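You operate a simulated robot arm through the tools that you are given. There is no shell and no other tool. Be economical: measure what you need, move in short steps, check, and stop when the job is done.

You run a simulated robot arm. Do the job below in one go: nothing can be reset, and whatever is moved stays where it is left.

## Task
Grease the black bearing on the pump, then the red one; both go in the green tray.
Fine: the line stands, leave it so; three strokes of the pump each.
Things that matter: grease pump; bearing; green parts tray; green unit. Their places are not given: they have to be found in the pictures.

Only the result counts: the job must be done as asked and must still hold three seconds after the hand-in. Knocking over, shifting, dropping, spilling or breaking anything else fails it.

## Robot
A 7-joint arm with a two-finger parallel gripper, fixed in place. Base frame: the origin is at the foot of the arm, x ahead of it, y to its left, z up. Readings come in m, degrees, newtons and seconds.
Its first joint turns from -66.0 to 66.0 degrees. Payload 2.4 kg.
The tool frame sits at the grasp point between the pads (the TCP): z along the fingers, y along the line on which they close. The tips reach 0.03 m beyond it. Largest opening 0.094 m; finger width 0.028, thickness 0.01; the body of the gripper, 0.05 by 0.096 m, starts 0.055 m behind the TCP.
Orientation is that of the tool frame in the base frame, as [roll, pitch, yaw] about the fixed x, y, z axes, in that order (R = Rz(yaw) Ry(pitch) Rx(roll)). With the fingers straight down and closing along the base's y, the tool's x points along the base's -x, its y along +y and its z along -z.

## Interface
- The arm moves only by the tool arm_command. Its arguments are lists of equal length, an entry for each row: "delta_pos": the shift along the tool's x, y, z in units of 25 mm (1.0 is 25 mm), a list of three; "rotation": the turn, a rotation vector about the tool's x, y, z in units of 5 degrees (1.0 is 5 degrees), a list of three; "gripper": the opening, from 0 (shut) to 1 (fully open). In form: {"delta_pos": [[x, y, z], ...], "rotation": [[rx, ry, rz], ...], "gripper": [gripper, ...]}. A call has 1 to 12 rows; each row shifts and turns the commanded pose from where the row before left it, along the tool's axes as they then stand. A call with a number of a shift or a turn outside -1 to 1 is refused whole. A row lasts 0.2 s, in which the tool goes at most 0.05 m and 8.6 degrees; a call with a longer step from one row to the next is refused whole, and so is a gripper value outside its range. Where a pose cannot be reached the arm comes as near as it can. A force on the tool above 90 N (or 10 N above the force at the start of the call, whichever is more), or a blocked arm, ends the call early, and 0.2 s more pass. Each finger travels about 0.153 m/s and halts on what it meets, pressing with about 29 N; the grip force reading is that of the motor and also rises with nothing between the fingers. The clock runs only during rows and for 0.2 s after the last one: add rows that do not move to give the fingers time. It gives the time, the measured TCP pose, the force on the tool (base axes), the opening and the grip force at its end, in the units of the frame above (readings bear some noise).
- Cameras (640 x 400 px; columns grow to the right, rows downward): "scene" is fixed at [0.058, 0.4782, 1.4623]; the picture's right is [-0.71, -0.70, 0.00], its down [-0.30, 0.30, -0.90] and it looks along [0.64, -0.64, -0.43] (base axes); focal length 265 px, centre (320, 200). "wrist" rides on the gripper at [-0.037, 0, -0.058] in the tool frame; the picture's right is [0.00, -1.00, 0.00], its down [0.97, 0.00, -0.24] and it looks along [0.24, 0.00, 0.97] (tool axes); focal length 218 px, centre (320, 200).
- grab_frame(camera): a new picture of that camera. No time passes.
- point_at(camera, pixels): for up to 12 pixels [column, row] of the newest picture of that camera ("zoom" is the newest enlarged one), the place [x, y, z] in the base frame of the surface seen there, good to about 0.003 m, but the place of the scene camera against the robot may be out by one fixed shift of up to 0.018 m in any direction. No time passes.
- inspect(camera, box): a new picture of the part [left, top, right, bottom] of that camera's present view, enlarged. No time passes.
- finish_job(): hands the job in; it is judged then, once.

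Work in short steps. Measure before you move; look again where a grasp or a placing could have gone wrong, and mend it. You have 80 turns and 38 pictures in all, those below and enlarged ones among them. Open the gripper and draw the arm clear of the work before you hand the job in, unless the task says otherwise; then end with one line.

The tools are called after "Request:" by a JSON object that holds its "method" and its "body". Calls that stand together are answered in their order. arm_command: Moves the arm, as the interface text tells. Its arguments: {"type":"object","properties":{"delta_pos":{"type":"array"},"rotation":{"type":"array"},"gripper":{"type":"array"}},"required":["delta_pos","rotation","gripper"]} The other tools are called the same way: grab_frame (camera) takes a picture; point_at (camera, pixels) gives the place of the surface under pixels of a picture; inspect (camera, box) takes an enlarged picture of a part of a camera's view; finish_job () hands the job in.

At the start:

```text
t: 0.0
eef_pos: [0.4258, -0.014, 1.3039]
tool_rot: [-179.9, 0.0, -180.0]
force: [1.7, -0.4, 0.7]
width: 0.0938
gripper_force: 0.2
```

scene: 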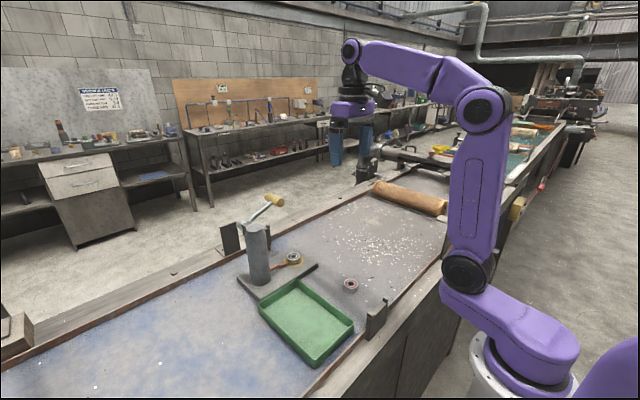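
wrist: 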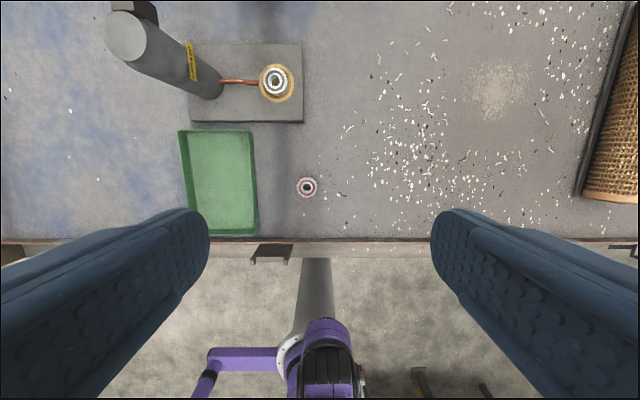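

The pump stands left with a bearing near (292,259) in the scene and another at (351,284), the tray at (305,322). I'll enlarge the pump area in both views.

Request:
{"method": "inspect", "body": {"camera": "scene", "box": [210, 180, 410, 380]}}

Request:
{"method": "inspect", "body": {"camera": "wrist", "box": [90, 0, 350, 250]}}

Request:
{"method": "point_at", "body": {"camera": "wrist", "pixels": [[276, 82], [307, 187], [218, 183], [190, 134], [252, 134], [257, 232], [186, 233], [300, 120], [300, 46], [125, 37], [205, 85], [240, 82]]}}

Request:
{"method": "point_at", "body": {"camera": "scene", "pixels": [[292, 258], [351, 284], [277, 200], [255, 230], [268, 205], [248, 225], [230, 240], [305, 325], [262, 280], [313, 265]]}}

```text
2.00 times, centred on (310, 280) of scene
```

zoom: 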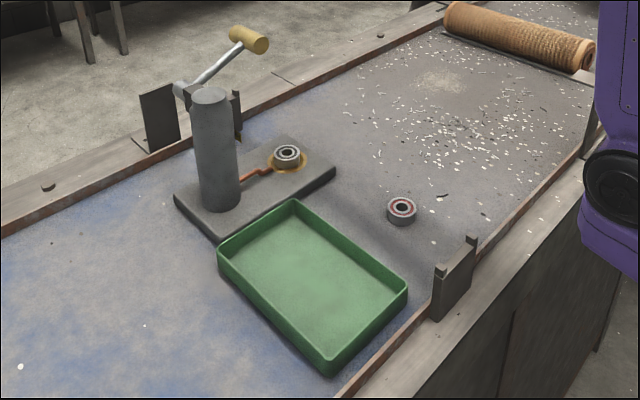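

```text
1.60 times, centred on (220, 125) of wrist
```

zoom: 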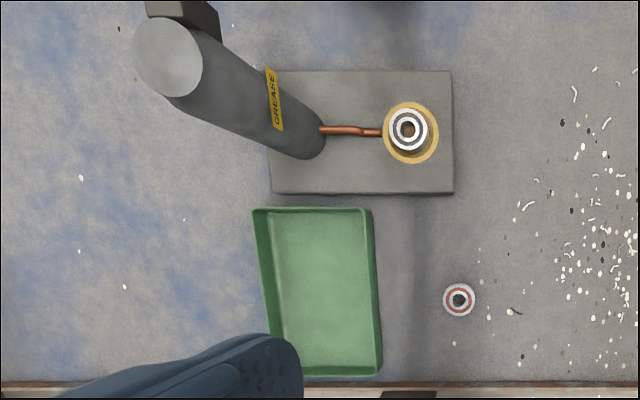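

```text
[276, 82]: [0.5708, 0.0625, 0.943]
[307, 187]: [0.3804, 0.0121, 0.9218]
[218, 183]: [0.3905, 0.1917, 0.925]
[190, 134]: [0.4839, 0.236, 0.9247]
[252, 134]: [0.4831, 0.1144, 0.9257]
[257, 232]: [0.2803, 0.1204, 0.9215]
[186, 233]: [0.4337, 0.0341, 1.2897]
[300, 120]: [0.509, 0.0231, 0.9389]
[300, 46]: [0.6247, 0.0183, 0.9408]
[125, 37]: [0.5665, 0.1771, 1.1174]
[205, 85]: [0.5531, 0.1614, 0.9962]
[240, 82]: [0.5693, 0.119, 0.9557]
```

```text
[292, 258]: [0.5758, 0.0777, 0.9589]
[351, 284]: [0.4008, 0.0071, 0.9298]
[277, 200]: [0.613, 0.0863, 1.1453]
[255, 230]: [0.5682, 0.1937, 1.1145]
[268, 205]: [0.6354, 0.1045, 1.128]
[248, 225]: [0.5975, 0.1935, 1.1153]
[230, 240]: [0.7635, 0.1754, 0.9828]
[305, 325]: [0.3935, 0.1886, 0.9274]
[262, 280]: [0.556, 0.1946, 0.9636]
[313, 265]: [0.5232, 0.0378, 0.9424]
```

The lever runs from the pump head to a yellow grip at about (275,200), out of the wrist's view. I'll enlarge it in the scene and measure it.

Request:
{"method": "inspect", "body": {"camera": "scene", "box": [210, 185, 310, 285]}}

```text
4.00 times, centred on (260, 235) of scene
```

zoom: 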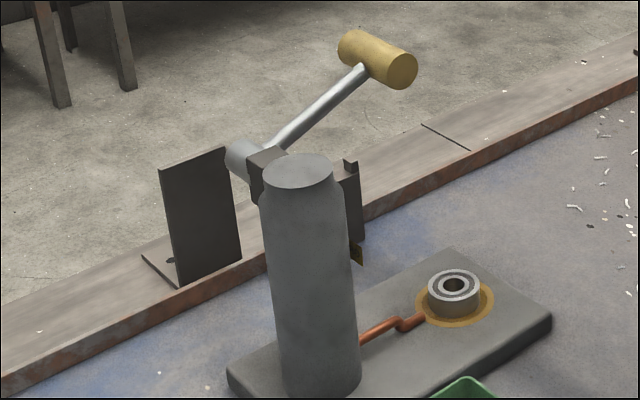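

Request:
{"method": "point_at", "body": {"camera": "zoom", "pixels": [[355, 45], [385, 60], [403, 70], [362, 72], [320, 110], [280, 145], [300, 170], [267, 160], [237, 155], [350, 190], [455, 285], [205, 210]]}}

```text
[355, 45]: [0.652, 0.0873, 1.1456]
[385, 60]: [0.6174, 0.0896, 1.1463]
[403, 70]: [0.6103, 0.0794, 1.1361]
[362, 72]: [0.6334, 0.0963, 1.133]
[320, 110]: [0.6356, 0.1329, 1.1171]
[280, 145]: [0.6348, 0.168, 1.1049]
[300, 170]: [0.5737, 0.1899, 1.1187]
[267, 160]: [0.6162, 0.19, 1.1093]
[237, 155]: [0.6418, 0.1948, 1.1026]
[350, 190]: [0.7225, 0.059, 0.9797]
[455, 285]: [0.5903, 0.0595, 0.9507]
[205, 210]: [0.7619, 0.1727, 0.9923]
```

The lever's grip is at about (0.632, 0.085, 1.138), its pivot at (0.64, 0.19, 1.10), so it swings in the y-z plane. The named green unit is not clear yet; I'll enlarge the far line end around (520,140) before moving.

Request:
{"method": "inspect", "body": {"camera": "scene", "box": [360, 60, 600, 220]}}

Request:
{"method": "arm_command", "body": {"delta_pos": [[0, 0, -1], [0, 0, -1], [0, 0, -1], [-1, 0, 0], [-1, 0, 0], [-1, 1, 0], [0, 1, 0], [0, 0, 0]], "rotation": [[0, 0, 0], [0, 0, 0], [0, 0, 0], [0, 0, 0], [0, 0, 0], [0, 0, 0], [0, 0, 0], [0, 0, 0]], "gripper": [1, 1, 1, 1, 1, 1, 1, 1]}}

Request:
{"method": "grab_frame", "body": {"camera": "wrist"}}

```text
2.50 times, centred on (480, 140) of scene
```

zoom: 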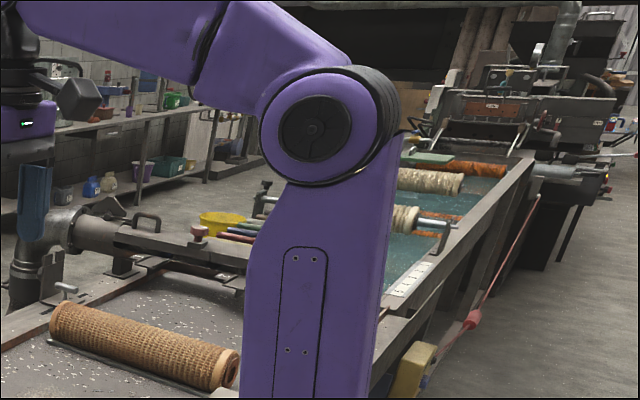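

```text
t: 1.8
eef_pos: [0.4566, 0.0362, 1.3377]
tool_rot: [-180.0, 0.0, 180.0]
force: [0.4, -0.7, -0.9]
width: 0.0944
gripper_force: 0.0
out of reach, approached as far as the arm can: row 2, 3, 5, 6
```

```text
31 pictures are left
```

wrist: 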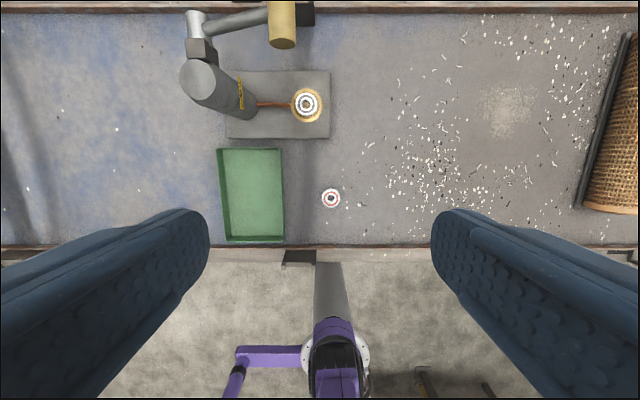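

The handle is now visible at (282,22), lever bar (235,20), pump top (200,80). Parallax between the two wrist frames gives the belt about 0.44 m below, i.e. z≈0.92, not the stated 0.722, so I trust the measurements. Measuring more points.

Request:
{"method": "point_at", "body": {"camera": "wrist", "pixels": [[282, 10], [282, 40], [272, 20], [294, 20], [235, 20], [215, 26], [196, 20], [200, 78], [306, 104], [331, 198], [252, 195], [313, 112]]}}

Request:
{"method": "inspect", "body": {"camera": "wrist", "box": [170, 0, 350, 112]}}

```text
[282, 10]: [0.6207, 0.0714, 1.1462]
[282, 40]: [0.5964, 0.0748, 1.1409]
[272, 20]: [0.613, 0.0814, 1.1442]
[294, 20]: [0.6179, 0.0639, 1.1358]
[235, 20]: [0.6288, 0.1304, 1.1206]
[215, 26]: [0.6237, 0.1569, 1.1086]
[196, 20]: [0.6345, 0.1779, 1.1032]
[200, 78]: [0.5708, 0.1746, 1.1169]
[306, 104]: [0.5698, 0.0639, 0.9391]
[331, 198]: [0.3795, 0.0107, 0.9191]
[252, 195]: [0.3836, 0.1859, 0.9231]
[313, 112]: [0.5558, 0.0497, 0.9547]
```

```text
3.56 times, centred on (260, 56) of wrist
```

zoom: 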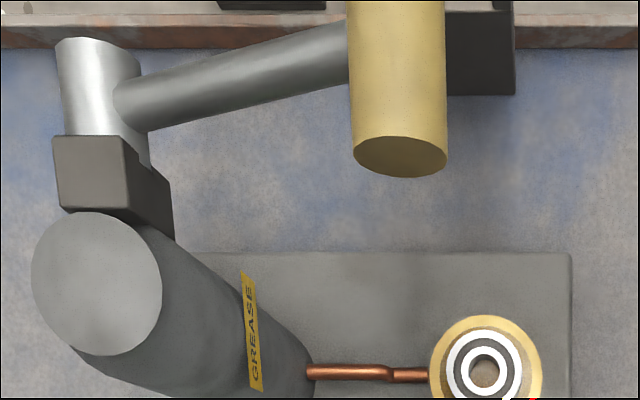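

The grip spans x 0.597–0.645 at y≈0.072, top z≈1.146. I go down and close the fingers, then read where I stand.

Request:
{"method": "arm_command", "body": {"delta_pos": [[0, 0, 1], [0, 0, 1], [0, 0, 1], [0, 0, 1], [0, 0, 0]], "rotation": [[0, 0, 0], [0, 0, 0], [0, 0, 0], [0, 0, 0], [0, 0, 0]], "gripper": [0.5, 0, 0, 0, 0]}}

```text
t: 3.0
eef_pos: [0.4556, 0.0355, 1.237]
tool_rot: [-179.9, 0.0, 180.0]
force: [-0.5, -1.3, 0.2]
width: 0.0
gripper_force: 29.3
```

The command follows the measured pose. Now forward above the grip: 0.16 in x, 0.037 in y, keeping z≈1.22.

Request:
{"method": "arm_command", "body": {"delta_pos": [[-1, 0.3, 0.2], [-1, 0.3, 0.2], [-1, 0.3, 0.2], [-1, 0.3, 0], [-1, 0.26, 0], [-1, 0, 0], [-0.4, 0, 0], [0, 0, 0]], "rotation": [[0, 0, 0], [0, 0, 0], [0, 0, 0], [0, 0, 0], [0, 0, 0], [0, 0, 0], [0, 0, 0], [0, 0, 0]], "gripper": [0, 0, 0, 0, 0, 0, 0, 0]}}

```text
t: 4.8
eef_pos: [0.6053, 0.0724, 1.2209]
tool_rot: [-180.0, 0.0, 180.0]
force: [-0.1, -0.9, -0.5]
width: 0.0
gripper_force: 28.9
out of reach, approached as far as the arm can: row 7
```

Within reach. I descend to TCP 1.176 (tips just at the handle top) at x≈0.618 and press down to feel the lever.

Request:
{"method": "arm_command", "body": {"delta_pos": [[0, 0, 0.8], [-0.5, 0, 0.7], [0, 0, 0.5], [0, 0, 0.5], [0, 0, 0]], "rotation": [[0, 0, 0], [0, 0, 0], [0, 0, 0], [0, 0, 0], [0, 0, 0]], "gripper": [0, 0, 0, 0, 0]}}

Request:
{"method": "inspect", "body": {"camera": "scene", "box": [210, 185, 310, 285]}}

```text
t: 6.0
eef_pos: [0.6185, 0.0725, 1.1617]
tool_rot: [180.0, -0.1, -180.0]
force: [0.3, -0.3, 2.2]
width: 0.0
gripper_force: 28.8
```

```text
4.00 times, centred on (260, 235) of scene
```

zoom: 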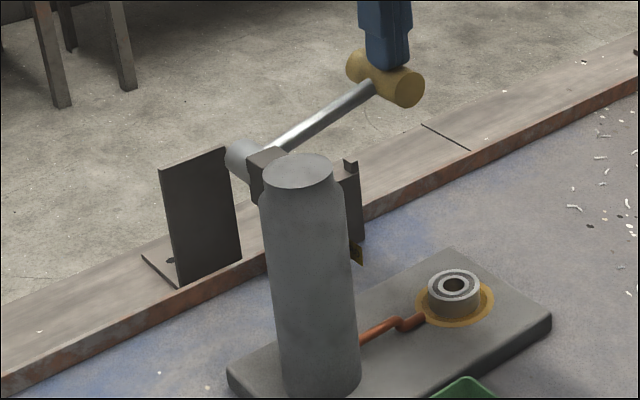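

The lever follows with only ~2 N. I press on in 6 mm steps, watching for the stop.

Request:
{"method": "arm_command", "body": {"delta_pos": [[0, 0, 0.25], [0, 0, 0.25], [0, 0, 0.25], [0, 0, 0.25], [0, 0, 0.25], [0, 0, 0]], "rotation": [[0, 0, 0], [0, 0, 0], [0, 0, 0], [0, 0, 0], [0, 0, 0], [0, 0, 0]], "gripper": [0, 0, 0, 0, 0, 0]}}

Request:
{"method": "inspect", "body": {"camera": "scene", "box": [210, 185, 310, 285]}}

```text
t: 7.4
eef_pos: [0.6177, 0.0717, 1.1278]
tool_rot: [-180.0, 0.0, -179.9]
force: [1.3, -2.8, 3.0]
width: 0.0001
gripper_force: 28.8
```

```text
4.00 times, centred on (260, 235) of scene
```

zoom: 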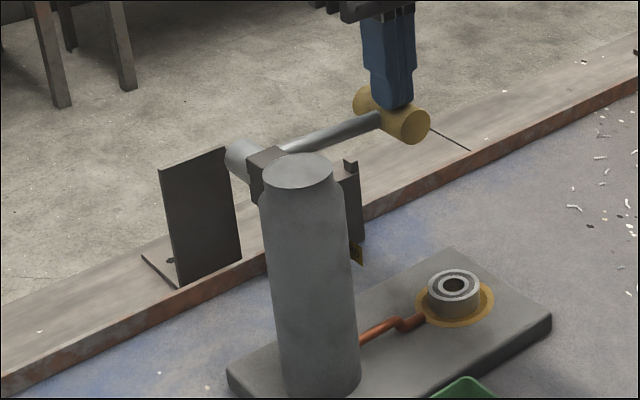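

Handle is now about level with the pivot, still ~3 N. Continuing down in the same small steps.

Request:
{"method": "arm_command", "body": {"delta_pos": [[0, 0, 0.25], [0, 0, 0.25], [0, 0, 0.25], [0, 0, 0.25], [0, 0, 0.25], [0, 0, 0.25], [0, 0, 0]], "rotation": [[0, 0, 0], [0, 0, 0], [0, 0, 0], [0, 0, 0], [0, 0, 0], [0, 0, 0], [0, 0, 0]], "gripper": [0, 0, 0, 0, 0, 0, 0]}}

Request:
{"method": "inspect", "body": {"camera": "scene", "box": [210, 185, 310, 285]}}

```text
t: 9.0
eef_pos: [0.6177, 0.0746, 1.0967]
tool_rot: [179.8, 0.6, 180.0]
force: [-13.1, 7.5, 48.2]
width: 0.0
gripper_force: 29.6
```

```text
4.00 times, centred on (260, 235) of scene
```

zoom: 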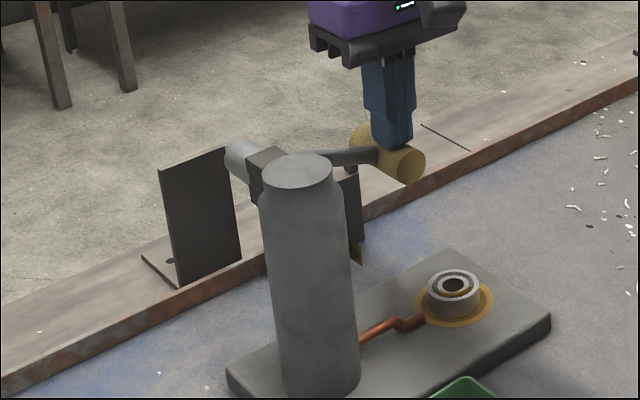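

The stop is reached (48 N at TCP 1.097) and orange grease shows in the bearing at (455,285). Now raising to see whether the lever springs back.

Request:
{"method": "arm_command", "body": {"delta_pos": [[0, 0, -0.7], [0, 0, -0.8], [0, 0, -0.8], [0, 0, -0.8], [0, 0, -0.8], [0, 0, 0]], "rotation": [[0, 0, 0], [0, 0, 0], [0, 0, 0], [0, 0, 0], [0, 0, 0], [0, 0, 0]], "gripper": [0, 0, 0, 0, 0, 0]}}

Request:
{"method": "inspect", "body": {"camera": "scene", "box": [210, 185, 310, 285]}}

```text
t: 10.4
eef_pos: [0.6186, 0.0709, 1.189]
tool_rot: [180.0, 0.0, 179.9]
force: [-0.3, -1.3, 0.3]
width: 0.0
gripper_force: 29.1
```

```text
4.00 times, centred on (260, 235) of scene
```

zoom: 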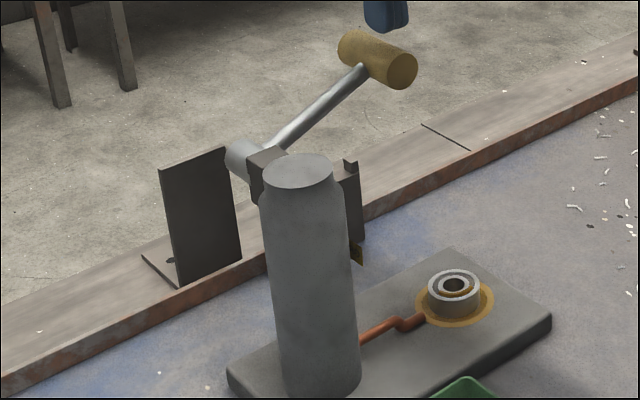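

The lever springs back by itself: stroke one is done. Stroke two: press down to the stop again.

Request:
{"method": "arm_command", "body": {"delta_pos": [[0, 0, 0.5], [0, 0, 0.5], [0, 0, 0.5], [0, 0, 0.5], [0, 0, 0.5], [0, 0, 0.5], [0, 0, 0.5], [0, 0, 0.35], [0, 0, 0], [0, 0, 0]], "rotation": [[0, 0, 0], [0, 0, 0], [0, 0, 0], [0, 0, 0], [0, 0, 0], [0, 0, 0], [0, 0, 0], [0, 0, 0], [0, 0, 0], [0, 0, 0]], "gripper": [0, 0, 0, 0, 0, 0, 0, 0, 0, 0]}}

Request:
{"method": "arm_command", "body": {"delta_pos": [[0, 0, -0.7], [0, 0, -0.8], [0, 0, -0.8], [0, 0, -0.8], [0, 0, -0.7], [0, 0, 0], [0, 0, 0]], "rotation": [[0, 0, 0], [0, 0, 0], [0, 0, 0], [0, 0, 0], [0, 0, 0], [0, 0, 0], [0, 0, 0]], "gripper": [0, 0, 0, 0, 0, 0, 0]}}

```text
t: 12.6
eef_pos: [0.6169, 0.0719, 1.0978]
tool_rot: [179.9, 0.3, -180.0]
force: [-4.4, 3.7, 36.2]
width: 0.0
gripper_force: 29.0
```

```text
t: 14.2
eef_pos: [0.6162, 0.0714, 1.1881]
tool_rot: [179.8, 0.0, -180.0]
force: [-0.3, 0.1, -0.2]
width: 0.0
gripper_force: 28.8
```

Stroke two met the stop (36 N at 1.098) and was released fully. Stroke three, the same way, then a look at the pump.

Request:
{"method": "arm_command", "body": {"delta_pos": [[0, 0, 0.5], [0, 0, 0.5], [0, 0, 0.5], [0, 0, 0.5], [0, 0, 0.5], [0, 0, 0.5], [0, 0, 0.5], [0, 0, 0.35], [0, 0, 0], [0, 0, 0]], "rotation": [[0, 0, 0], [0, 0, 0], [0, 0, 0], [0, 0, 0], [0, 0, 0], [0, 0, 0], [0, 0, 0], [0, 0, 0], [0, 0, 0], [0, 0, 0]], "gripper": [0, 0, 0, 0, 0, 0, 0, 0, 0, 0]}}

Request:
{"method": "arm_command", "body": {"delta_pos": [[0, 0, -0.7], [0, 0, -0.8], [0, 0, -0.8], [0, 0, -0.8], [0, 0, -0.7], [0, 0, 0], [0, 0, 0]], "rotation": [[0, 0, 0], [0, 0, 0], [0, 0, 0], [0, 0, 0], [0, 0, 0], [0, 0, 0], [0, 0, 0]], "gripper": [0, 0, 0, 0, 0, 0, 0]}}

Request:
{"method": "inspect", "body": {"camera": "scene", "box": [210, 185, 310, 285]}}

```text
t: 16.4
eef_pos: [0.6172, 0.0736, 1.0975]
tool_rot: [179.9, 0.7, -179.9]
force: [-10.9, 2.3, 48.9]
width: 0.0
gripper_force: 29.2
```

```text
t: 18.0
eef_pos: [0.6167, 0.071, 1.1871]
tool_rot: [-180.0, 0.0, -180.0]
force: [-0.1, -0.3, 0.5]
width: 0.0001
gripper_force: 29.0
```

```text
4.00 times, centred on (260, 235) of scene
```

zoom: 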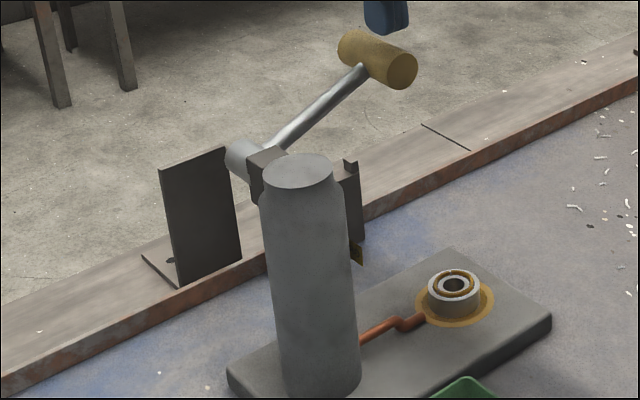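

Three strokes are in, grease ring visible. To take the bearing without hitting the lever I back off in x, go lower and tilt the tool, and look at the bearing from closer.

Request:
{"method": "arm_command", "body": {"delta_pos": [[-0.1, 0, -0.3], [1, 0, 0], [1, 0, 0], [1, 0, 0], [1, 0, 0], [1, 0, 0], [1, 0, 0], [0, 0, 1], [0, 0, 1], [0, 0, 1], [0, 0, 0.6], [0, 0, 0]], "rotation": [[0, 0, 0], [0, 0, 0], [0, 0, 0], [0, 0, 0], [0, 0, 0], [0, 0, 0], [0, 0, 0], [0, -1, 0], [0, -1, 0], [0, -1, 0], [0, -1, 0], [0, 0, 0]], "gripper": [0, 0, 0, 0, 0, 0, 0, 0.3, 0.7, 0.7, 0.7, 0.7]}}

Request:
{"method": "grab_frame", "body": {"camera": "wrist"}}

```text
t: 20.6
eef_pos: [0.4814, 0.0726, 1.1052]
tool_rot: [179.9, 20.1, 179.9]
force: [0.1, -0.1, -0.6]
width: 0.0657
gripper_force: 0.0
```

```text
24 pictures are left
```

wrist: 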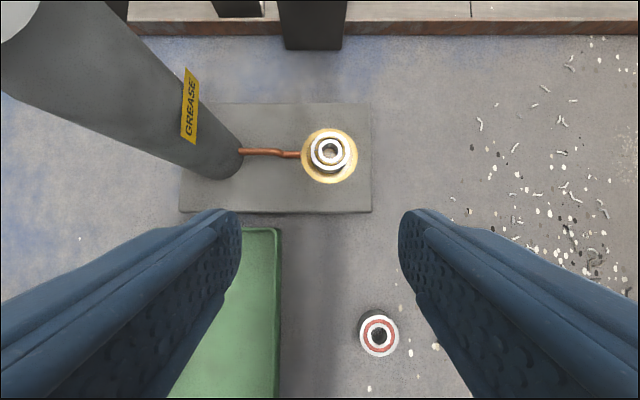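

The bearing on the pump sits at (330,153), the pipe enters from the left at (297,155). Enlarging to measure centre, height and pipe.

Request:
{"method": "inspect", "body": {"camera": "wrist", "box": [230, 105, 390, 205]}}

```text
4.00 times, centred on (310, 155) of wrist
```

zoom: 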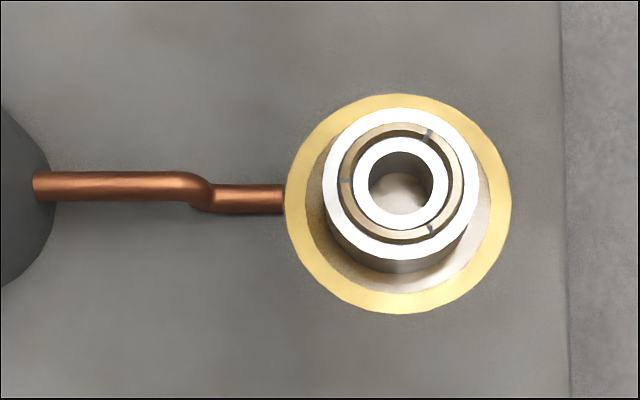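

Request:
{"method": "point_at", "body": {"camera": "zoom", "pixels": [[328, 178], [474, 190], [400, 112], [400, 253], [402, 185], [295, 200], [505, 205], [400, 305], [270, 195], [230, 195], [500, 350], [380, 262]]}}

Request:
{"method": "point_at", "body": {"camera": "wrist", "pixels": [[364, 333], [394, 334], [379, 316], [379, 353], [379, 335], [279, 240], [279, 390], [180, 385], [200, 370]]}}

```text
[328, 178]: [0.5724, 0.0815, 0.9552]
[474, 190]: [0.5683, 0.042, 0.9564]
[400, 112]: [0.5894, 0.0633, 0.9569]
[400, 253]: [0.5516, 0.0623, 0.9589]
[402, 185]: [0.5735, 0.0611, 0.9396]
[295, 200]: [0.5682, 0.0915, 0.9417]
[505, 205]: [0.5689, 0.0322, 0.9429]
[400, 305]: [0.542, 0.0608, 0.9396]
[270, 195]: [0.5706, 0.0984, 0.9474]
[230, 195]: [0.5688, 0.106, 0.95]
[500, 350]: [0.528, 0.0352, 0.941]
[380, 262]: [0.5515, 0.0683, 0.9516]
```

```text
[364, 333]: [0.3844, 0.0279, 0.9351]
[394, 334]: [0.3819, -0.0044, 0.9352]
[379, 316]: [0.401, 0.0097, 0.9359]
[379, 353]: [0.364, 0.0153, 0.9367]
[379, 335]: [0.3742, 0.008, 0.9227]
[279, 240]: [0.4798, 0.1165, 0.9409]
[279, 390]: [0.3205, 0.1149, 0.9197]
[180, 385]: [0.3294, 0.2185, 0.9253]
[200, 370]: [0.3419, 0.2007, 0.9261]
```

Bearing: centre (0.570, 0.062), Ø≈0.040, top 0.957; pipe enters at +y, z up to 0.95. I'll grip on the diagonal, the tool leaning toward (-x,-y), clear of pipe and lever: turning 45° about the vertical now.

Request:
{"method": "arm_command", "body": {"delta_pos": [[0, 0, 0], [0, 0, 0], [0, 0, 0], [0, 0, 0], [0, 0, 0], [0, 0, 0], [0, 0, 0], [0, 0, 0], [0, 0, 0], [0, 0, 0]], "rotation": [[-0.342, 0, -0.94], [-0.342, 0, -0.94], [-0.342, 0, -0.94], [-0.342, 0, -0.94], [-0.342, 0, -0.94], [-0.342, 0, -0.94], [-0.342, 0, -0.94], [-0.342, 0, -0.94], [-0.342, 0, -0.94], [0, 0, 0]], "gripper": [0.65, 0.65, 0.65, 0.65, 0.65, 0.65, 0.65, 0.65, 0.65, 0.65]}}

```text
t: 22.8
eef_pos: [0.4806, 0.0722, 1.1059]
tool_rot: [180.0, 20.0, -135.0]
force: [0.5, 1.3, -0.4]
width: 0.0609
gripper_force: 0.0
```

Pose as intended (axes: z_t = (0.242,0.242,-0.94)). I move to the approach line and down to 2 cm short of the grasp pose (0.564, 0.056, 0.976), then look.

Request:
{"method": "arm_command", "body": {"delta_pos": [[0, -0.704, 0.385], [0, -0.704, 0.385], [0, -0.704, 0.385], [0, -0.704, 0.385], [0, 0, 0.8], [0, 0, 0.8], [0, 0, 0.8], [0, 0, 0.8], [0, 0, 0]], "rotation": [[0, 0, 0], [0, 0, 0], [0, 0, 0], [0, 0, 0], [0, 0, 0], [0, 0, 0], [0, 0, 0], [0, 0, 0], [0, 0, 0]], "gripper": [0.65, 0.65, 0.65, 0.65, 0.65, 0.65, 0.65, 0.65, 0.65]}}

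Request:
{"method": "grab_frame", "body": {"camera": "wrist"}}

```text
t: 24.8
eef_pos: [0.5594, 0.0516, 0.9931]
tool_rot: [-180.0, 19.9, -135.0]
force: [-0.4, 0.6, 1.3]
width: 0.0613
gripper_force: 0.0
```

```text
22 pictures are left
```

wrist: 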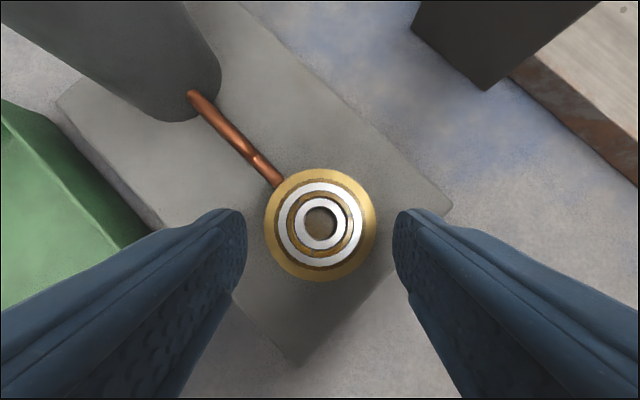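

The bearing is centred between the fingers at (319,223), within 2 mm of where the tool axis passes. Descend the last 18 mm and close.

Request:
{"method": "arm_command", "body": {"delta_pos": [[-0.03, 0, 0.4], [-0.03, 0, 0.32], [0, 0, 0], [0, 0, 0], [0, 0, 0], [0, 0, 0]], "rotation": [[0, 0, 0], [0, 0, 0], [0, 0, 0], [0, 0, 0], [0, 0, 0], [0, 0, 0]], "gripper": [0.65, 0.65, 0.65, 0.3, 0.3, 0.3]}}

```text
t: 26.2
eef_pos: [0.5638, 0.0552, 0.9773]
tool_rot: [179.9, 20.0, -135.1]
force: [-0.2, 0.8, 0.5]
width: 0.039
gripper_force: 29.0
```

Gripped at 39 mm. Lift 2 cm straight up, then back out along the tool axis, clear of the lever.

Request:
{"method": "arm_command", "body": {"delta_pos": [[-0.137, 0, -0.376], [-0.137, 0, -0.376], [0, 0, -0.6], [0, 0, -0.6], [0, 0, -0.6], [0, 0, -0.6], [0, 0, -0.6], [0, 0, 0]], "rotation": [[0, 0, 0], [0, 0, 0], [0, 0, 0], [0, 0, 0], [0, 0, 0], [0, 0, 0], [0, 0, 0], [0, 0, 0]], "gripper": [0.3, 0.3, 0.3, 0.3, 0.3, 0.3, 0.3, 0.3]}}

Request:
{"method": "grab_frame", "body": {"camera": "wrist"}}

```text
t: 28.0
eef_pos: [0.5463, 0.0362, 1.0671]
tool_rot: [-180.0, 20.0, -135.1]
force: [-0.6, 0.1, -1.5]
width: 0.0387
gripper_force: 29.0
```

```text
21 pictures are left
```

wrist: 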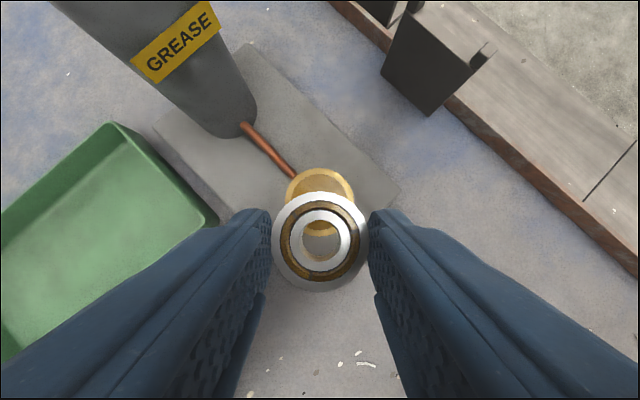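

Bearing is held at (320,240), pipe and pump undisturbed. Carry it over to the tray, over (0.43, 0.18), with the same tool attitude.

Request:
{"method": "arm_command", "body": {"delta_pos": [[-0.024, 0.919, 0.1], [-0.024, 0.919, 0.1], [-0.024, 0.919, 0.1], [-0.024, 0.919, 0.1], [-0.024, 0.919, 0.1], [-0.024, 0.919, 0.1], [-0.024, 0.919, 0.1], [-0.024, 0.919, 0.1], [0, 0, 0]], "rotation": [[0, 0, 0], [0, 0, 0], [0, 0, 0], [0, 0, 0], [0, 0, 0], [0, 0, 0], [0, 0, 0], [0, 0, 0], [0, 0, 0]], "gripper": [0.3, 0.3, 0.3, 0.3, 0.3, 0.3, 0.3, 0.3, 0.3]}}

Request:
{"method": "inspect", "body": {"camera": "scene", "box": [220, 210, 380, 370]}}

Request:
{"method": "grab_frame", "body": {"camera": "wrist"}}

```text
t: 30.0
eef_pos: [0.4236, 0.1764, 1.0506]
tool_rot: [180.0, 20.0, -135.0]
force: [0.0, -0.7, -0.3]
width: 0.0391
gripper_force: 28.8
```

```text
2.50 times, centred on (300, 290) of scene
```

zoom: 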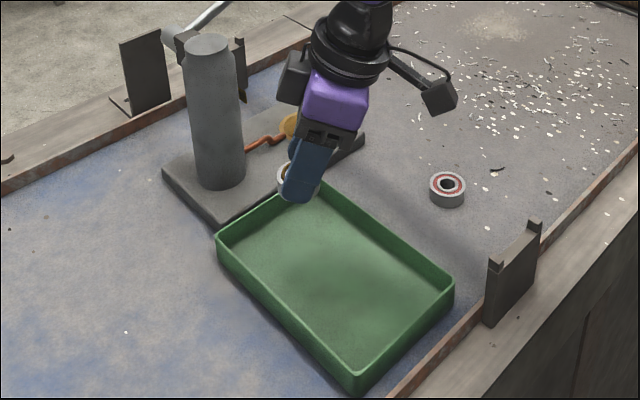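

```text
19 pictures are left
```

wrist: 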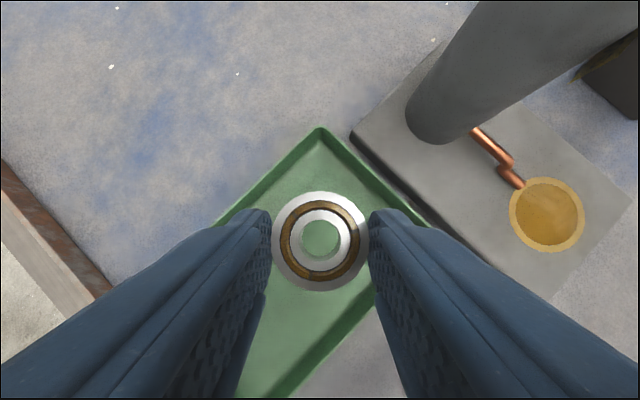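

Bearing hangs over the tray; its back corner is at (320,130). Check floor and corner positions.

Request:
{"method": "point_at", "body": {"camera": "wrist", "pixels": [[320, 130], [320, 160], [240, 212], [415, 220], [320, 238], [300, 330], [320, 205], [322, 282]]}}

```text
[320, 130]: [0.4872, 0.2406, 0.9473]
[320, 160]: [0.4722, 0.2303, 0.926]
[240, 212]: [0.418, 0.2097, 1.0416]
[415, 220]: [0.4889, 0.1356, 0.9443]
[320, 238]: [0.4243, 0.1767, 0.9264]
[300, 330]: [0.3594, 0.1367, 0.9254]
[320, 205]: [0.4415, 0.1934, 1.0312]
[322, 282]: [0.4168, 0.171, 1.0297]
```

Floor 0.926; the bearing's top sits 20 mm below the TCP and level, so it touches down at TCP≈0.962. Lowering straight down to 0.964.

Request:
{"method": "arm_command", "body": {"delta_pos": [[0.274, 0, 0.752], [0.274, 0, 0.752], [0.274, 0, 0.752], [0.274, 0, 0.752], [0.048, 0, 0.132], [0.048, 0, 0.132], [0, 0, 0]], "rotation": [[0, 0, 0], [0, 0, 0], [0, 0, 0], [0, 0, 0], [0, 0, 0], [0, 0, 0], [0, 0, 0]], "gripper": [0.3, 0.3, 0.3, 0.3, 0.3, 0.3, 0.3]}}

```text
t: 31.6
eef_pos: [0.4231, 0.1755, 0.9639]
tool_rot: [180.0, 19.9, -135.0]
force: [-0.5, -0.5, -0.5]
width: 0.039
gripper_force: 28.8
```

Not yet touching. Go 1.5–2 mm lower and read the force.

Request:
{"method": "arm_command", "body": {"delta_pos": [[0.014, 0, 0.038], [0.014, 0, 0.038], [0, 0, 0]], "rotation": [[0, 0, 0], [0, 0, 0], [0, 0, 0]], "gripper": [0.3, 0.3, 0.3]}}

```text
t: 32.4
eef_pos: [0.424, 0.1769, 0.9612]
tool_rot: [-179.9, 20.0, -135.1]
force: [0.7, 1.0, -1.0]
width: 0.0391
gripper_force: 28.3
```

Still no contact. One more millimetre, then open gently and back out along the tool axis.

Request:
{"method": "arm_command", "body": {"delta_pos": [[0.014, 0, 0.038], [0, 0, 0], [0, 0, 0], [0, 0, 0]], "rotation": [[0, 0, 0], [0, 0, 0], [0, 0, 0], [0, 0, 0]], "gripper": [0.3, 0.3, 0.55, 0.6]}}

Request:
{"method": "arm_command", "body": {"delta_pos": [[0, 0, -0.5], [0, 0, -0.8], [0, 0, -0.8], [0, 0, -0.8], [0, 0, -0.8], [0, 0, -0.5], [0, 0, 0]], "rotation": [[0, 0, 0], [0, 0, 0], [0, 0, 0], [0, 0, 0], [0, 0, 0], [0, 0, 0], [0, 0, 0]], "gripper": [0.6, 0.6, 0.6, 0.6, 0.6, 0.6, 0.6]}}

Request:
{"method": "grab_frame", "body": {"camera": "wrist"}}

```text
t: 33.4
eef_pos: [0.4238, 0.1752, 0.9609]
tool_rot: [180.0, 20.0, -135.0]
force: [0.1, -0.1, -0.2]
width: 0.0565
gripper_force: 0.1
```

```text
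t: 35.0
eef_pos: [0.3989, 0.1512, 1.0584]
tool_rot: [-179.9, 20.0, -134.9]
force: [-0.1, 0.0, -1.1]
width: 0.0565
gripper_force: 0.1
```

```text
18 pictures are left
```

wrist: 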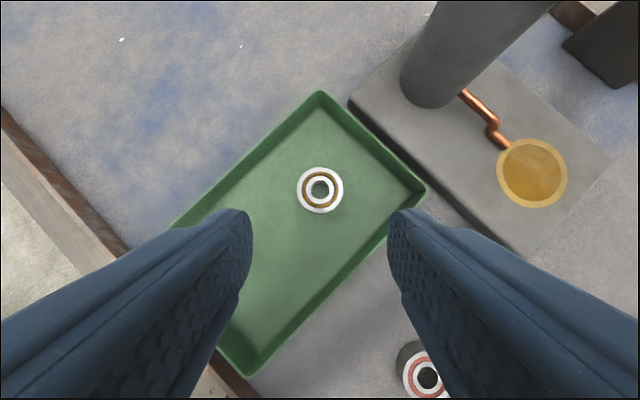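

Black bearing lies flat in the tray at (320,190). Now over to the red one at about (0.3825, 0.0115, top 0.936), same attitude; stop above and check.

Request:
{"method": "arm_command", "body": {"delta_pos": [[0.841, -0.501, -0.262], [0.841, -0.501, -0.262], [0.841, -0.501, -0.262], [0.841, -0.501, -0.262], [0.841, -0.501, -0.262], [0.841, -0.501, -0.262], [0.841, -0.501, -0.262], [0, 0, 0]], "rotation": [[0, 0, 0], [0, 0, 0], [0, 0, 0], [0, 0, 0], [0, 0, 0], [0, 0, 0], [0, 0, 0], [0, 0, 0]], "gripper": [0.65, 0.65, 0.65, 0.65, 0.65, 0.65, 0.65, 0.65]}}

Request:
{"method": "grab_frame", "body": {"camera": "wrist"}}

```text
t: 36.8
eef_pos: [0.3512, -0.0209, 1.0504]
tool_rot: [179.9, 20.0, -135.0]
force: [0.1, 0.3, -0.9]
width: 0.0613
gripper_force: 0.1
```

```text
17 pictures are left
```

wrist: 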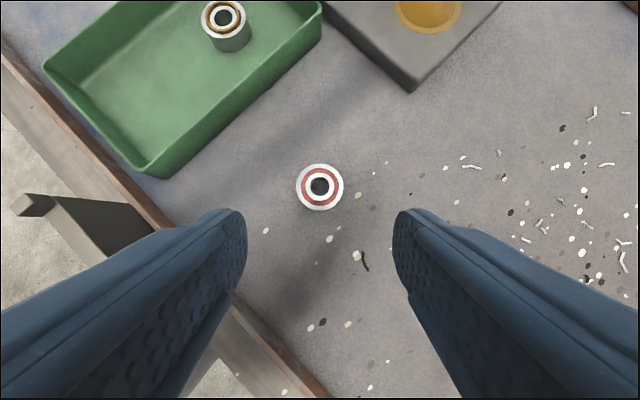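

Red bearing at (320,187), in line with the fingers. Measuring its rim and the belt beside it.

Request:
{"method": "point_at", "body": {"camera": "wrist", "pixels": [[299, 186], [341, 186], [320, 167], [320, 207], [350, 225], [290, 225]]}}

```text
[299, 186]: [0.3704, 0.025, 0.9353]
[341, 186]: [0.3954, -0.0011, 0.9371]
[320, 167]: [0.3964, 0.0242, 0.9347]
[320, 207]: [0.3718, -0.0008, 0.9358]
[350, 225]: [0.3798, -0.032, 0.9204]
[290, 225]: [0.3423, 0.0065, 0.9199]
```

Centre (0.3835, 0.012), top 0.936, belt 0.920. Descend along the axis to TCP (0.377, 0.005, 0.9565) and close.

Request:
{"method": "arm_command", "body": {"delta_pos": [[-0.02, 0, 0.9], [-0.02, 0, 0.9], [-0.02, 0, 0.9], [-0.02, 0, 0.9], [-0.01, 0, 0.41], [0, 0, 0], [0, 0, 0], [0, 0, 0], [0, 0, 0]], "rotation": [[0, 0, 0], [0, 0, 0], [0, 0, 0], [0, 0, 0], [0, 0, 0], [0, 0, 0], [0, 0, 0], [0, 0, 0], [0, 0, 0]], "gripper": [0.65, 0.65, 0.65, 0.65, 0.65, 0.65, 0.3, 0.3, 0.3]}}

```text
t: 38.8
eef_pos: [0.3777, 0.0061, 0.9582]
tool_rot: [-180.0, 19.9, -134.9]
force: [0.6, -0.4, 0.5]
width: 0.0388
gripper_force: 29.1
```

Gripped at 39 mm. Lift 10 cm straight up and check the hold.

Request:
{"method": "arm_command", "body": {"delta_pos": [[-0.137, 0, -0.376], [-0.274, 0, -0.752], [-0.274, 0, -0.752], [-0.274, 0, -0.752], [-0.274, 0, -0.752], [-0.2, 0, -0.55], [0, 0, 0]], "rotation": [[0, 0, 0], [0, 0, 0], [0, 0, 0], [0, 0, 0], [0, 0, 0], [0, 0, 0], [0, 0, 0]], "gripper": [0.3, 0.3, 0.3, 0.3, 0.3, 0.3, 0.3]}}

Request:
{"method": "grab_frame", "body": {"camera": "wrist"}}

Request:
{"method": "point_at", "body": {"camera": "wrist", "pixels": [[320, 203], [320, 282], [283, 240], [357, 240], [320, 275], [320, 212]]}}

```text
t: 40.4
eef_pos: [0.3779, 0.0046, 1.0642]
tool_rot: [180.0, 20.0, -135.0]
force: [0.3, -0.1, -1.1]
width: 0.0387
gripper_force: 28.6
```

```text
16 pictures are left
```

wrist: 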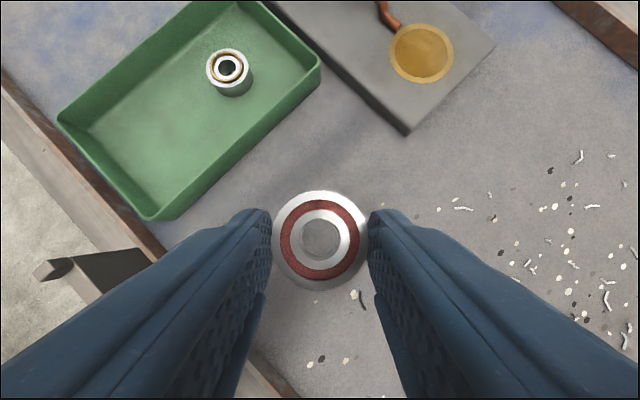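

```text
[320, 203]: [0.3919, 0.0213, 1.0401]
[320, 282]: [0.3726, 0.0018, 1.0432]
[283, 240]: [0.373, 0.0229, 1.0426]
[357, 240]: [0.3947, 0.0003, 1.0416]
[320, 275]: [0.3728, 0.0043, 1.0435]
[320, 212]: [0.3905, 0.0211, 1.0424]
```

Red bearing is held level (top ≈1.042). Carry it to the approach point above the pump seat.

Request:
{"method": "arm_command", "body": {"delta_pos": [[-0.776, -0.547, 0.223], [-0.776, -0.547, 0.223], [-0.776, -0.547, 0.223], [-0.776, -0.547, 0.223], [-0.776, -0.547, 0.223], [-0.776, -0.547, 0.223], [-0.776, -0.547, 0.223], [0, 0, 0]], "rotation": [[0, 0, 0], [0, 0, 0], [0, 0, 0], [0, 0, 0], [0, 0, 0], [0, 0, 0], [0, 0, 0], [0, 0, 0]], "gripper": [0.3, 0.3, 0.3, 0.3, 0.3, 0.3, 0.3, 0.3]}}

Request:
{"method": "grab_frame", "body": {"camera": "wrist"}}

```text
t: 42.2
eef_pos: [0.544, 0.0365, 1.072]
tool_rot: [180.0, 20.0, -135.1]
force: [0.1, -0.1, -1.2]
width: 0.0388
gripper_force: 28.6
```

```text
15 pictures are left
```

wrist: 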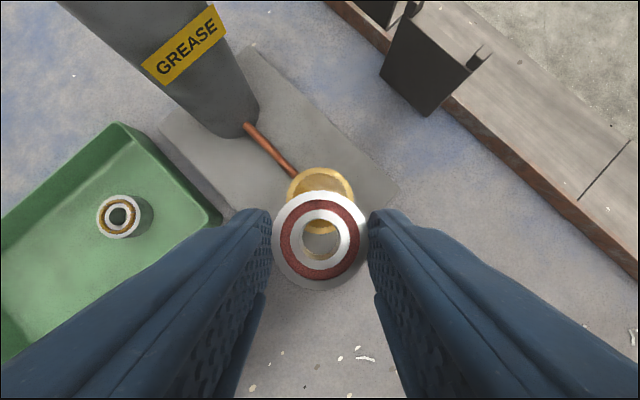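

Seat ring at (320,188) is in line. Slide along the axis to 2 cm above, then vertically down to just above seating (TCP 0.982).

Request:
{"method": "arm_command", "body": {"delta_pos": [[0, -0.03, 0.64], [-0.02, 0, 0.64], [0, 0, 0.64], [0, 0, 0.64], [0, 0, 0.64], [0.082, 0, 0.226], [0.082, 0, 0.226], [0, 0, 0], [0, 0, 0]], "rotation": [[0, 0, 0], [0, 0, 0], [0, 0, 0], [0, 0, 0], [0, 0, 0], [0, 0, 0], [0, 0, 0], [0, 0, 0], [0, 0, 0]], "gripper": [0.3, 0.3, 0.3, 0.3, 0.3, 0.3, 0.3, 0.3, 0.3]}}

Request:
{"method": "inspect", "body": {"camera": "wrist", "box": [240, 150, 400, 310]}}

Request:
{"method": "inspect", "body": {"camera": "scene", "box": [240, 210, 340, 310]}}

```text
t: 44.2
eef_pos: [0.5648, 0.0567, 0.9854]
tool_rot: [179.9, 20.0, -135.0]
force: [0.4, 0.3, -0.3]
width: 0.0389
gripper_force: 28.9
```

```text
2.50 times, centred on (320, 230) of wrist
```

zoom: 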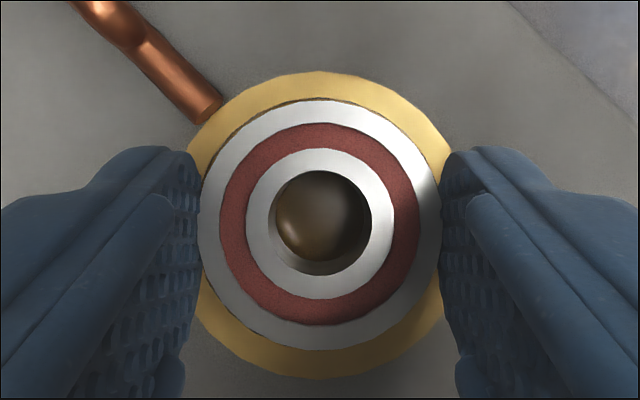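

```text
4.00 times, centred on (290, 260) of scene
```

zoom: 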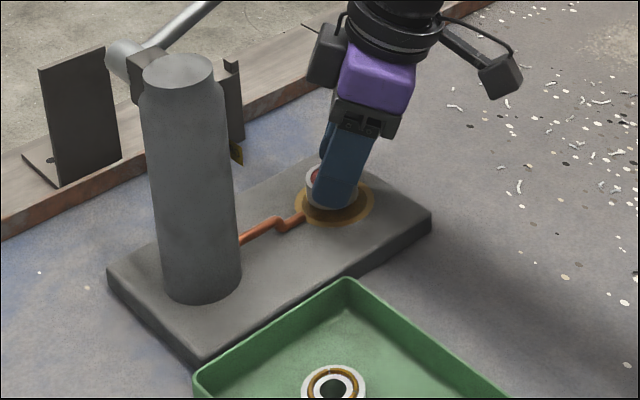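

The bearing is centred over the ring (equal margins). Lower 5 mm more and feel for contact.

Request:
{"method": "arm_command", "body": {"delta_pos": [[0.03, 0, 0.083], [0.03, 0, 0.083], [0.014, 0, 0.038], [0, 0, 0]], "rotation": [[0, 0, 0], [0, 0, 0], [0, 0, 0], [0, 0, 0]], "gripper": [0.3, 0.3, 0.3, 0.3]}}

```text
t: 45.2
eef_pos: [0.5662, 0.0567, 0.9811]
tool_rot: [-179.9, 20.0, -135.1]
force: [0.1, -0.2, -1.0]
width: 0.0385
gripper_force: 29.0
```

Request:
{"method": "arm_command", "body": {"delta_pos": [[0.016, 0, 0.045], [0.016, 0, 0.045], [0, 0, 0]], "rotation": [[0, 0, 0], [0, 0, 0], [0, 0, 0]], "gripper": [0.3, 0.3, 0.3]}}

```text
t: 46.0
eef_pos: [0.5647, 0.0561, 0.9775]
tool_rot: [180.0, 20.1, -135.0]
force: [-0.3, 0.3, -0.2]
width: 0.0387
gripper_force: 29.1
```

No contact force yet at 0.9775; 1 mm more, then release and look before backing out.

Request:
{"method": "arm_command", "body": {"delta_pos": [[0.014, 0, 0.04], [0, 0, 0], [0, 0, 0]], "rotation": [[0, 0, 0], [0, 0, 0], [0, 0, 0]], "gripper": [0.3, 0.3, 0.3]}}

Request:
{"method": "arm_command", "body": {"delta_pos": [[0, 0, 0], [0, 0, 0], [0, 0, 0]], "rotation": [[0, 0, 0], [0, 0, 0], [0, 0, 0]], "gripper": [0.5, 0.62, 0.62]}}

Request:
{"method": "arm_command", "body": {"delta_pos": [[0, 0, -0.4], [0, 0, -0.8], [0, 0, -0.8], [0, 0, -0.8], [0, 0, -0.8], [0, 0, -0.6], [0, 0, 0]], "rotation": [[0, 0, 0], [0, 0, 0], [0, 0, 0], [0, 0, 0], [0, 0, 0], [0, 0, 0], [0, 0, 0]], "gripper": [0.62, 0.62, 0.62, 0.62, 0.62, 0.62, 0.62]}}

Request:
{"method": "inspect", "body": {"camera": "wrist", "box": [240, 110, 400, 270]}}

```text
t: 46.8
eef_pos: [0.5659, 0.0557, 0.9786]
tool_rot: [-180.0, 20.1, -135.0]
force: [-4.6, -0.8, 14.0]
width: 0.0388
gripper_force: 29.2
```

```text
t: 47.6
eef_pos: [0.5657, 0.0569, 0.9784]
tool_rot: [180.0, 19.9, -135.0]
force: [-0.4, -0.3, 0.0]
width: 0.0582
gripper_force: 0.1
```

```text
t: 49.2
eef_pos: [0.5391, 0.0296, 1.0759]
tool_rot: [179.9, 20.0, -135.0]
force: [-0.3, 0.6, 0.4]
width: 0.0583
gripper_force: 0.1
```

```text
2.50 times, centred on (320, 190) of wrist
```

zoom: 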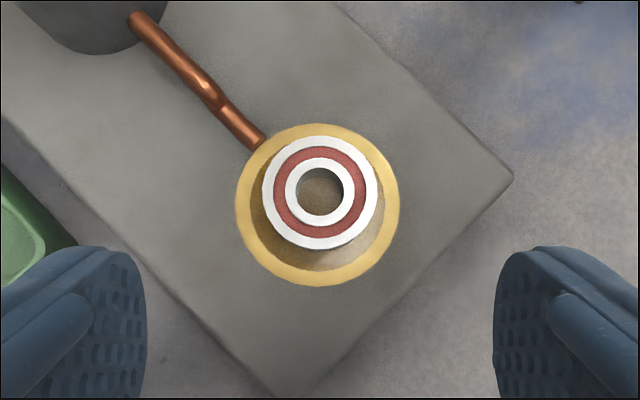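

Contact was felt (14 N) and the bearing now stands on the seat, at (320,192). Checking its centre against the ring.

Request:
{"method": "point_at", "body": {"camera": "zoom", "pixels": [[266, 192], [374, 192], [320, 140], [320, 242], [240, 205], [394, 205], [317, 280], [317, 129]]}}

```text
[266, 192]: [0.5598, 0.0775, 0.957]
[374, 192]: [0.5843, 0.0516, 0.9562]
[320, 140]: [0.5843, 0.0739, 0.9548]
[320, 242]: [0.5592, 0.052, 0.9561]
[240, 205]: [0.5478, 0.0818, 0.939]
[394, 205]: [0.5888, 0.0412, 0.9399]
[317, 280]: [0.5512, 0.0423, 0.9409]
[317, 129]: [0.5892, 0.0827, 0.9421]
```

Seated within ~3 mm of the ring's centre, top level at 0.956. Back out further along the axis and up, then straighten the tool for pumping.

Request:
{"method": "arm_command", "body": {"delta_pos": [[0, 0, -1], [0, 0, -1], [0, 0, -1], [0, 0, -1], [-0.342, 0, -0.94], [-0.342, 0, -0.94], [0, 0, 0]], "rotation": [[0, 0, 0], [0, 0, 0], [0, 0, 0], [0, 0, 0], [0, 0, 0], [0, 0, 0], [0, 0, 0]], "gripper": [0.6, 0.4, 0.2, 0, 0, 0, 0]}}

Request:
{"method": "arm_command", "body": {"delta_pos": [[0, 0, 0], [0, 0, 0], [0, 0, 0], [0, 0, 0], [0, 0, 0], [0, 0, 0], [0, 0, 0], [0, 0, 0], [0, 0, 0], [0, 0, 0]], "rotation": [[0.342, 0, 0.94], [0.342, 0, 0.94], [0.342, 0, 0.94], [0.342, 0, 0.94], [0.342, 0, 0.94], [0.342, 0, 0.94], [0.342, 0, 0.94], [0.342, 0, 0.94], [0.342, 0, 0.94], [0, 0, 0]], "gripper": [0, 0, 0, 0, 0, 0, 0, 0, 0, 0]}}

Request:
{"method": "arm_command", "body": {"delta_pos": [[0, 0, 0], [0, 0, 0], [0, 0, 0], [0, 0, 0], [0, 0, 0]], "rotation": [[0, 1, 0], [0, 1, 0], [0, 1, 0], [0, 1, 0], [0, 0, 0]], "gripper": [0, 0, 0, 0, 0]}}

```text
t: 50.8
eef_pos: [0.513, 0.0068, 1.2214]
tool_rot: [180.0, 20.0, -134.9]
force: [0.4, -0.1, -0.1]
width: 0.0
gripper_force: 29.0
```

```text
t: 53.0
eef_pos: [0.516, 0.0057, 1.2194]
tool_rot: [180.0, 20.0, 179.9]
force: [0.6, 0.0, -0.6]
width: 0.0003
gripper_force: 28.7
```

```text
t: 54.2
eef_pos: [0.5159, 0.0054, 1.2216]
tool_rot: [180.0, 0.0, 180.0]
force: [0.5, 0.0, 0.1]
width: 0.0001
gripper_force: 29.0
```

Tool is straight, fingers closed. Move above the handle to (0.617, 0.0715, 1.189).

Request:
{"method": "arm_command", "body": {"delta_pos": [[-0.8, 0.66, 0], [-0.8, 0.66, 0], [-0.8, 0.66, 0.3], [-0.8, 0.66, 0.5], [-0.83, 0, 0.5], [0, 0, 0], [0, 0, 0]], "rotation": [[0, 0, 0], [0, 0, 0], [0, 0, 0], [0, 0, 0], [0, 0, 0], [0, 0, 0], [0, 0, 0]], "gripper": [0, 0, 0, 0, 0, 0, 0]}}

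```text
t: 55.8
eef_pos: [0.6158, 0.0721, 1.1866]
tool_rot: [180.0, 0.0, -179.9]
force: [0.2, -1.1, 0.7]
width: 0.0
gripper_force: 28.9
```

In place. First stroke for the red bearing, down to the stop and fully back.

Request:
{"method": "arm_command", "body": {"delta_pos": [[0, 0, 0.5], [0, 0, 0.5], [0, 0, 0.5], [0, 0, 0.5], [0, 0, 0.5], [0, 0, 0.5], [0, 0, 0.5], [0, 0, 0.35], [0, 0, 0], [0, 0, 0]], "rotation": [[0, 0, 0], [0, 0, 0], [0, 0, 0], [0, 0, 0], [0, 0, 0], [0, 0, 0], [0, 0, 0], [0, 0, 0], [0, 0, 0], [0, 0, 0]], "gripper": [0, 0, 0, 0, 0, 0, 0, 0, 0, 0]}}

Request:
{"method": "arm_command", "body": {"delta_pos": [[0, 0, -0.7], [0, 0, -0.8], [0, 0, -0.8], [0, 0, -0.8], [0, 0, -0.7], [0, 0, 0], [0, 0, 0]], "rotation": [[0, 0, 0], [0, 0, 0], [0, 0, 0], [0, 0, 0], [0, 0, 0], [0, 0, 0], [0, 0, 0]], "gripper": [0, 0, 0, 0, 0, 0, 0]}}

Request:
{"method": "inspect", "body": {"camera": "scene", "box": [210, 185, 310, 285]}}

```text
t: 58.0
eef_pos: [0.6168, 0.0746, 1.0969]
tool_rot: [179.9, 0.7, 179.9]
force: [-11.5, 4.6, 49.4]
width: 0.0001
gripper_force: 29.3
```

```text
t: 59.6
eef_pos: [0.6154, 0.0732, 1.1866]
tool_rot: [-180.0, 0.0, 180.0]
force: [0.3, 0.0, 0.3]
width: 0.0001
gripper_force: 29.3
```

```text
4.00 times, centred on (260, 235) of scene
```

zoom: 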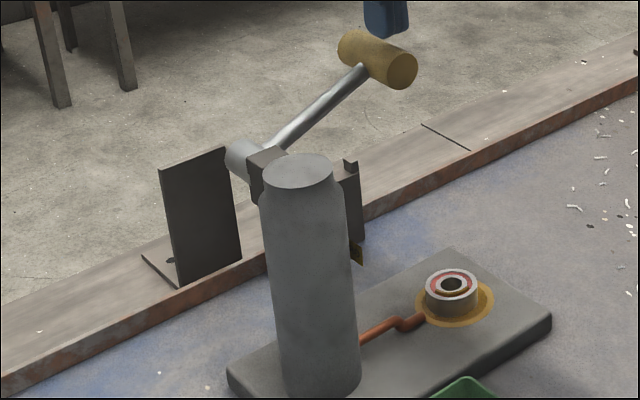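

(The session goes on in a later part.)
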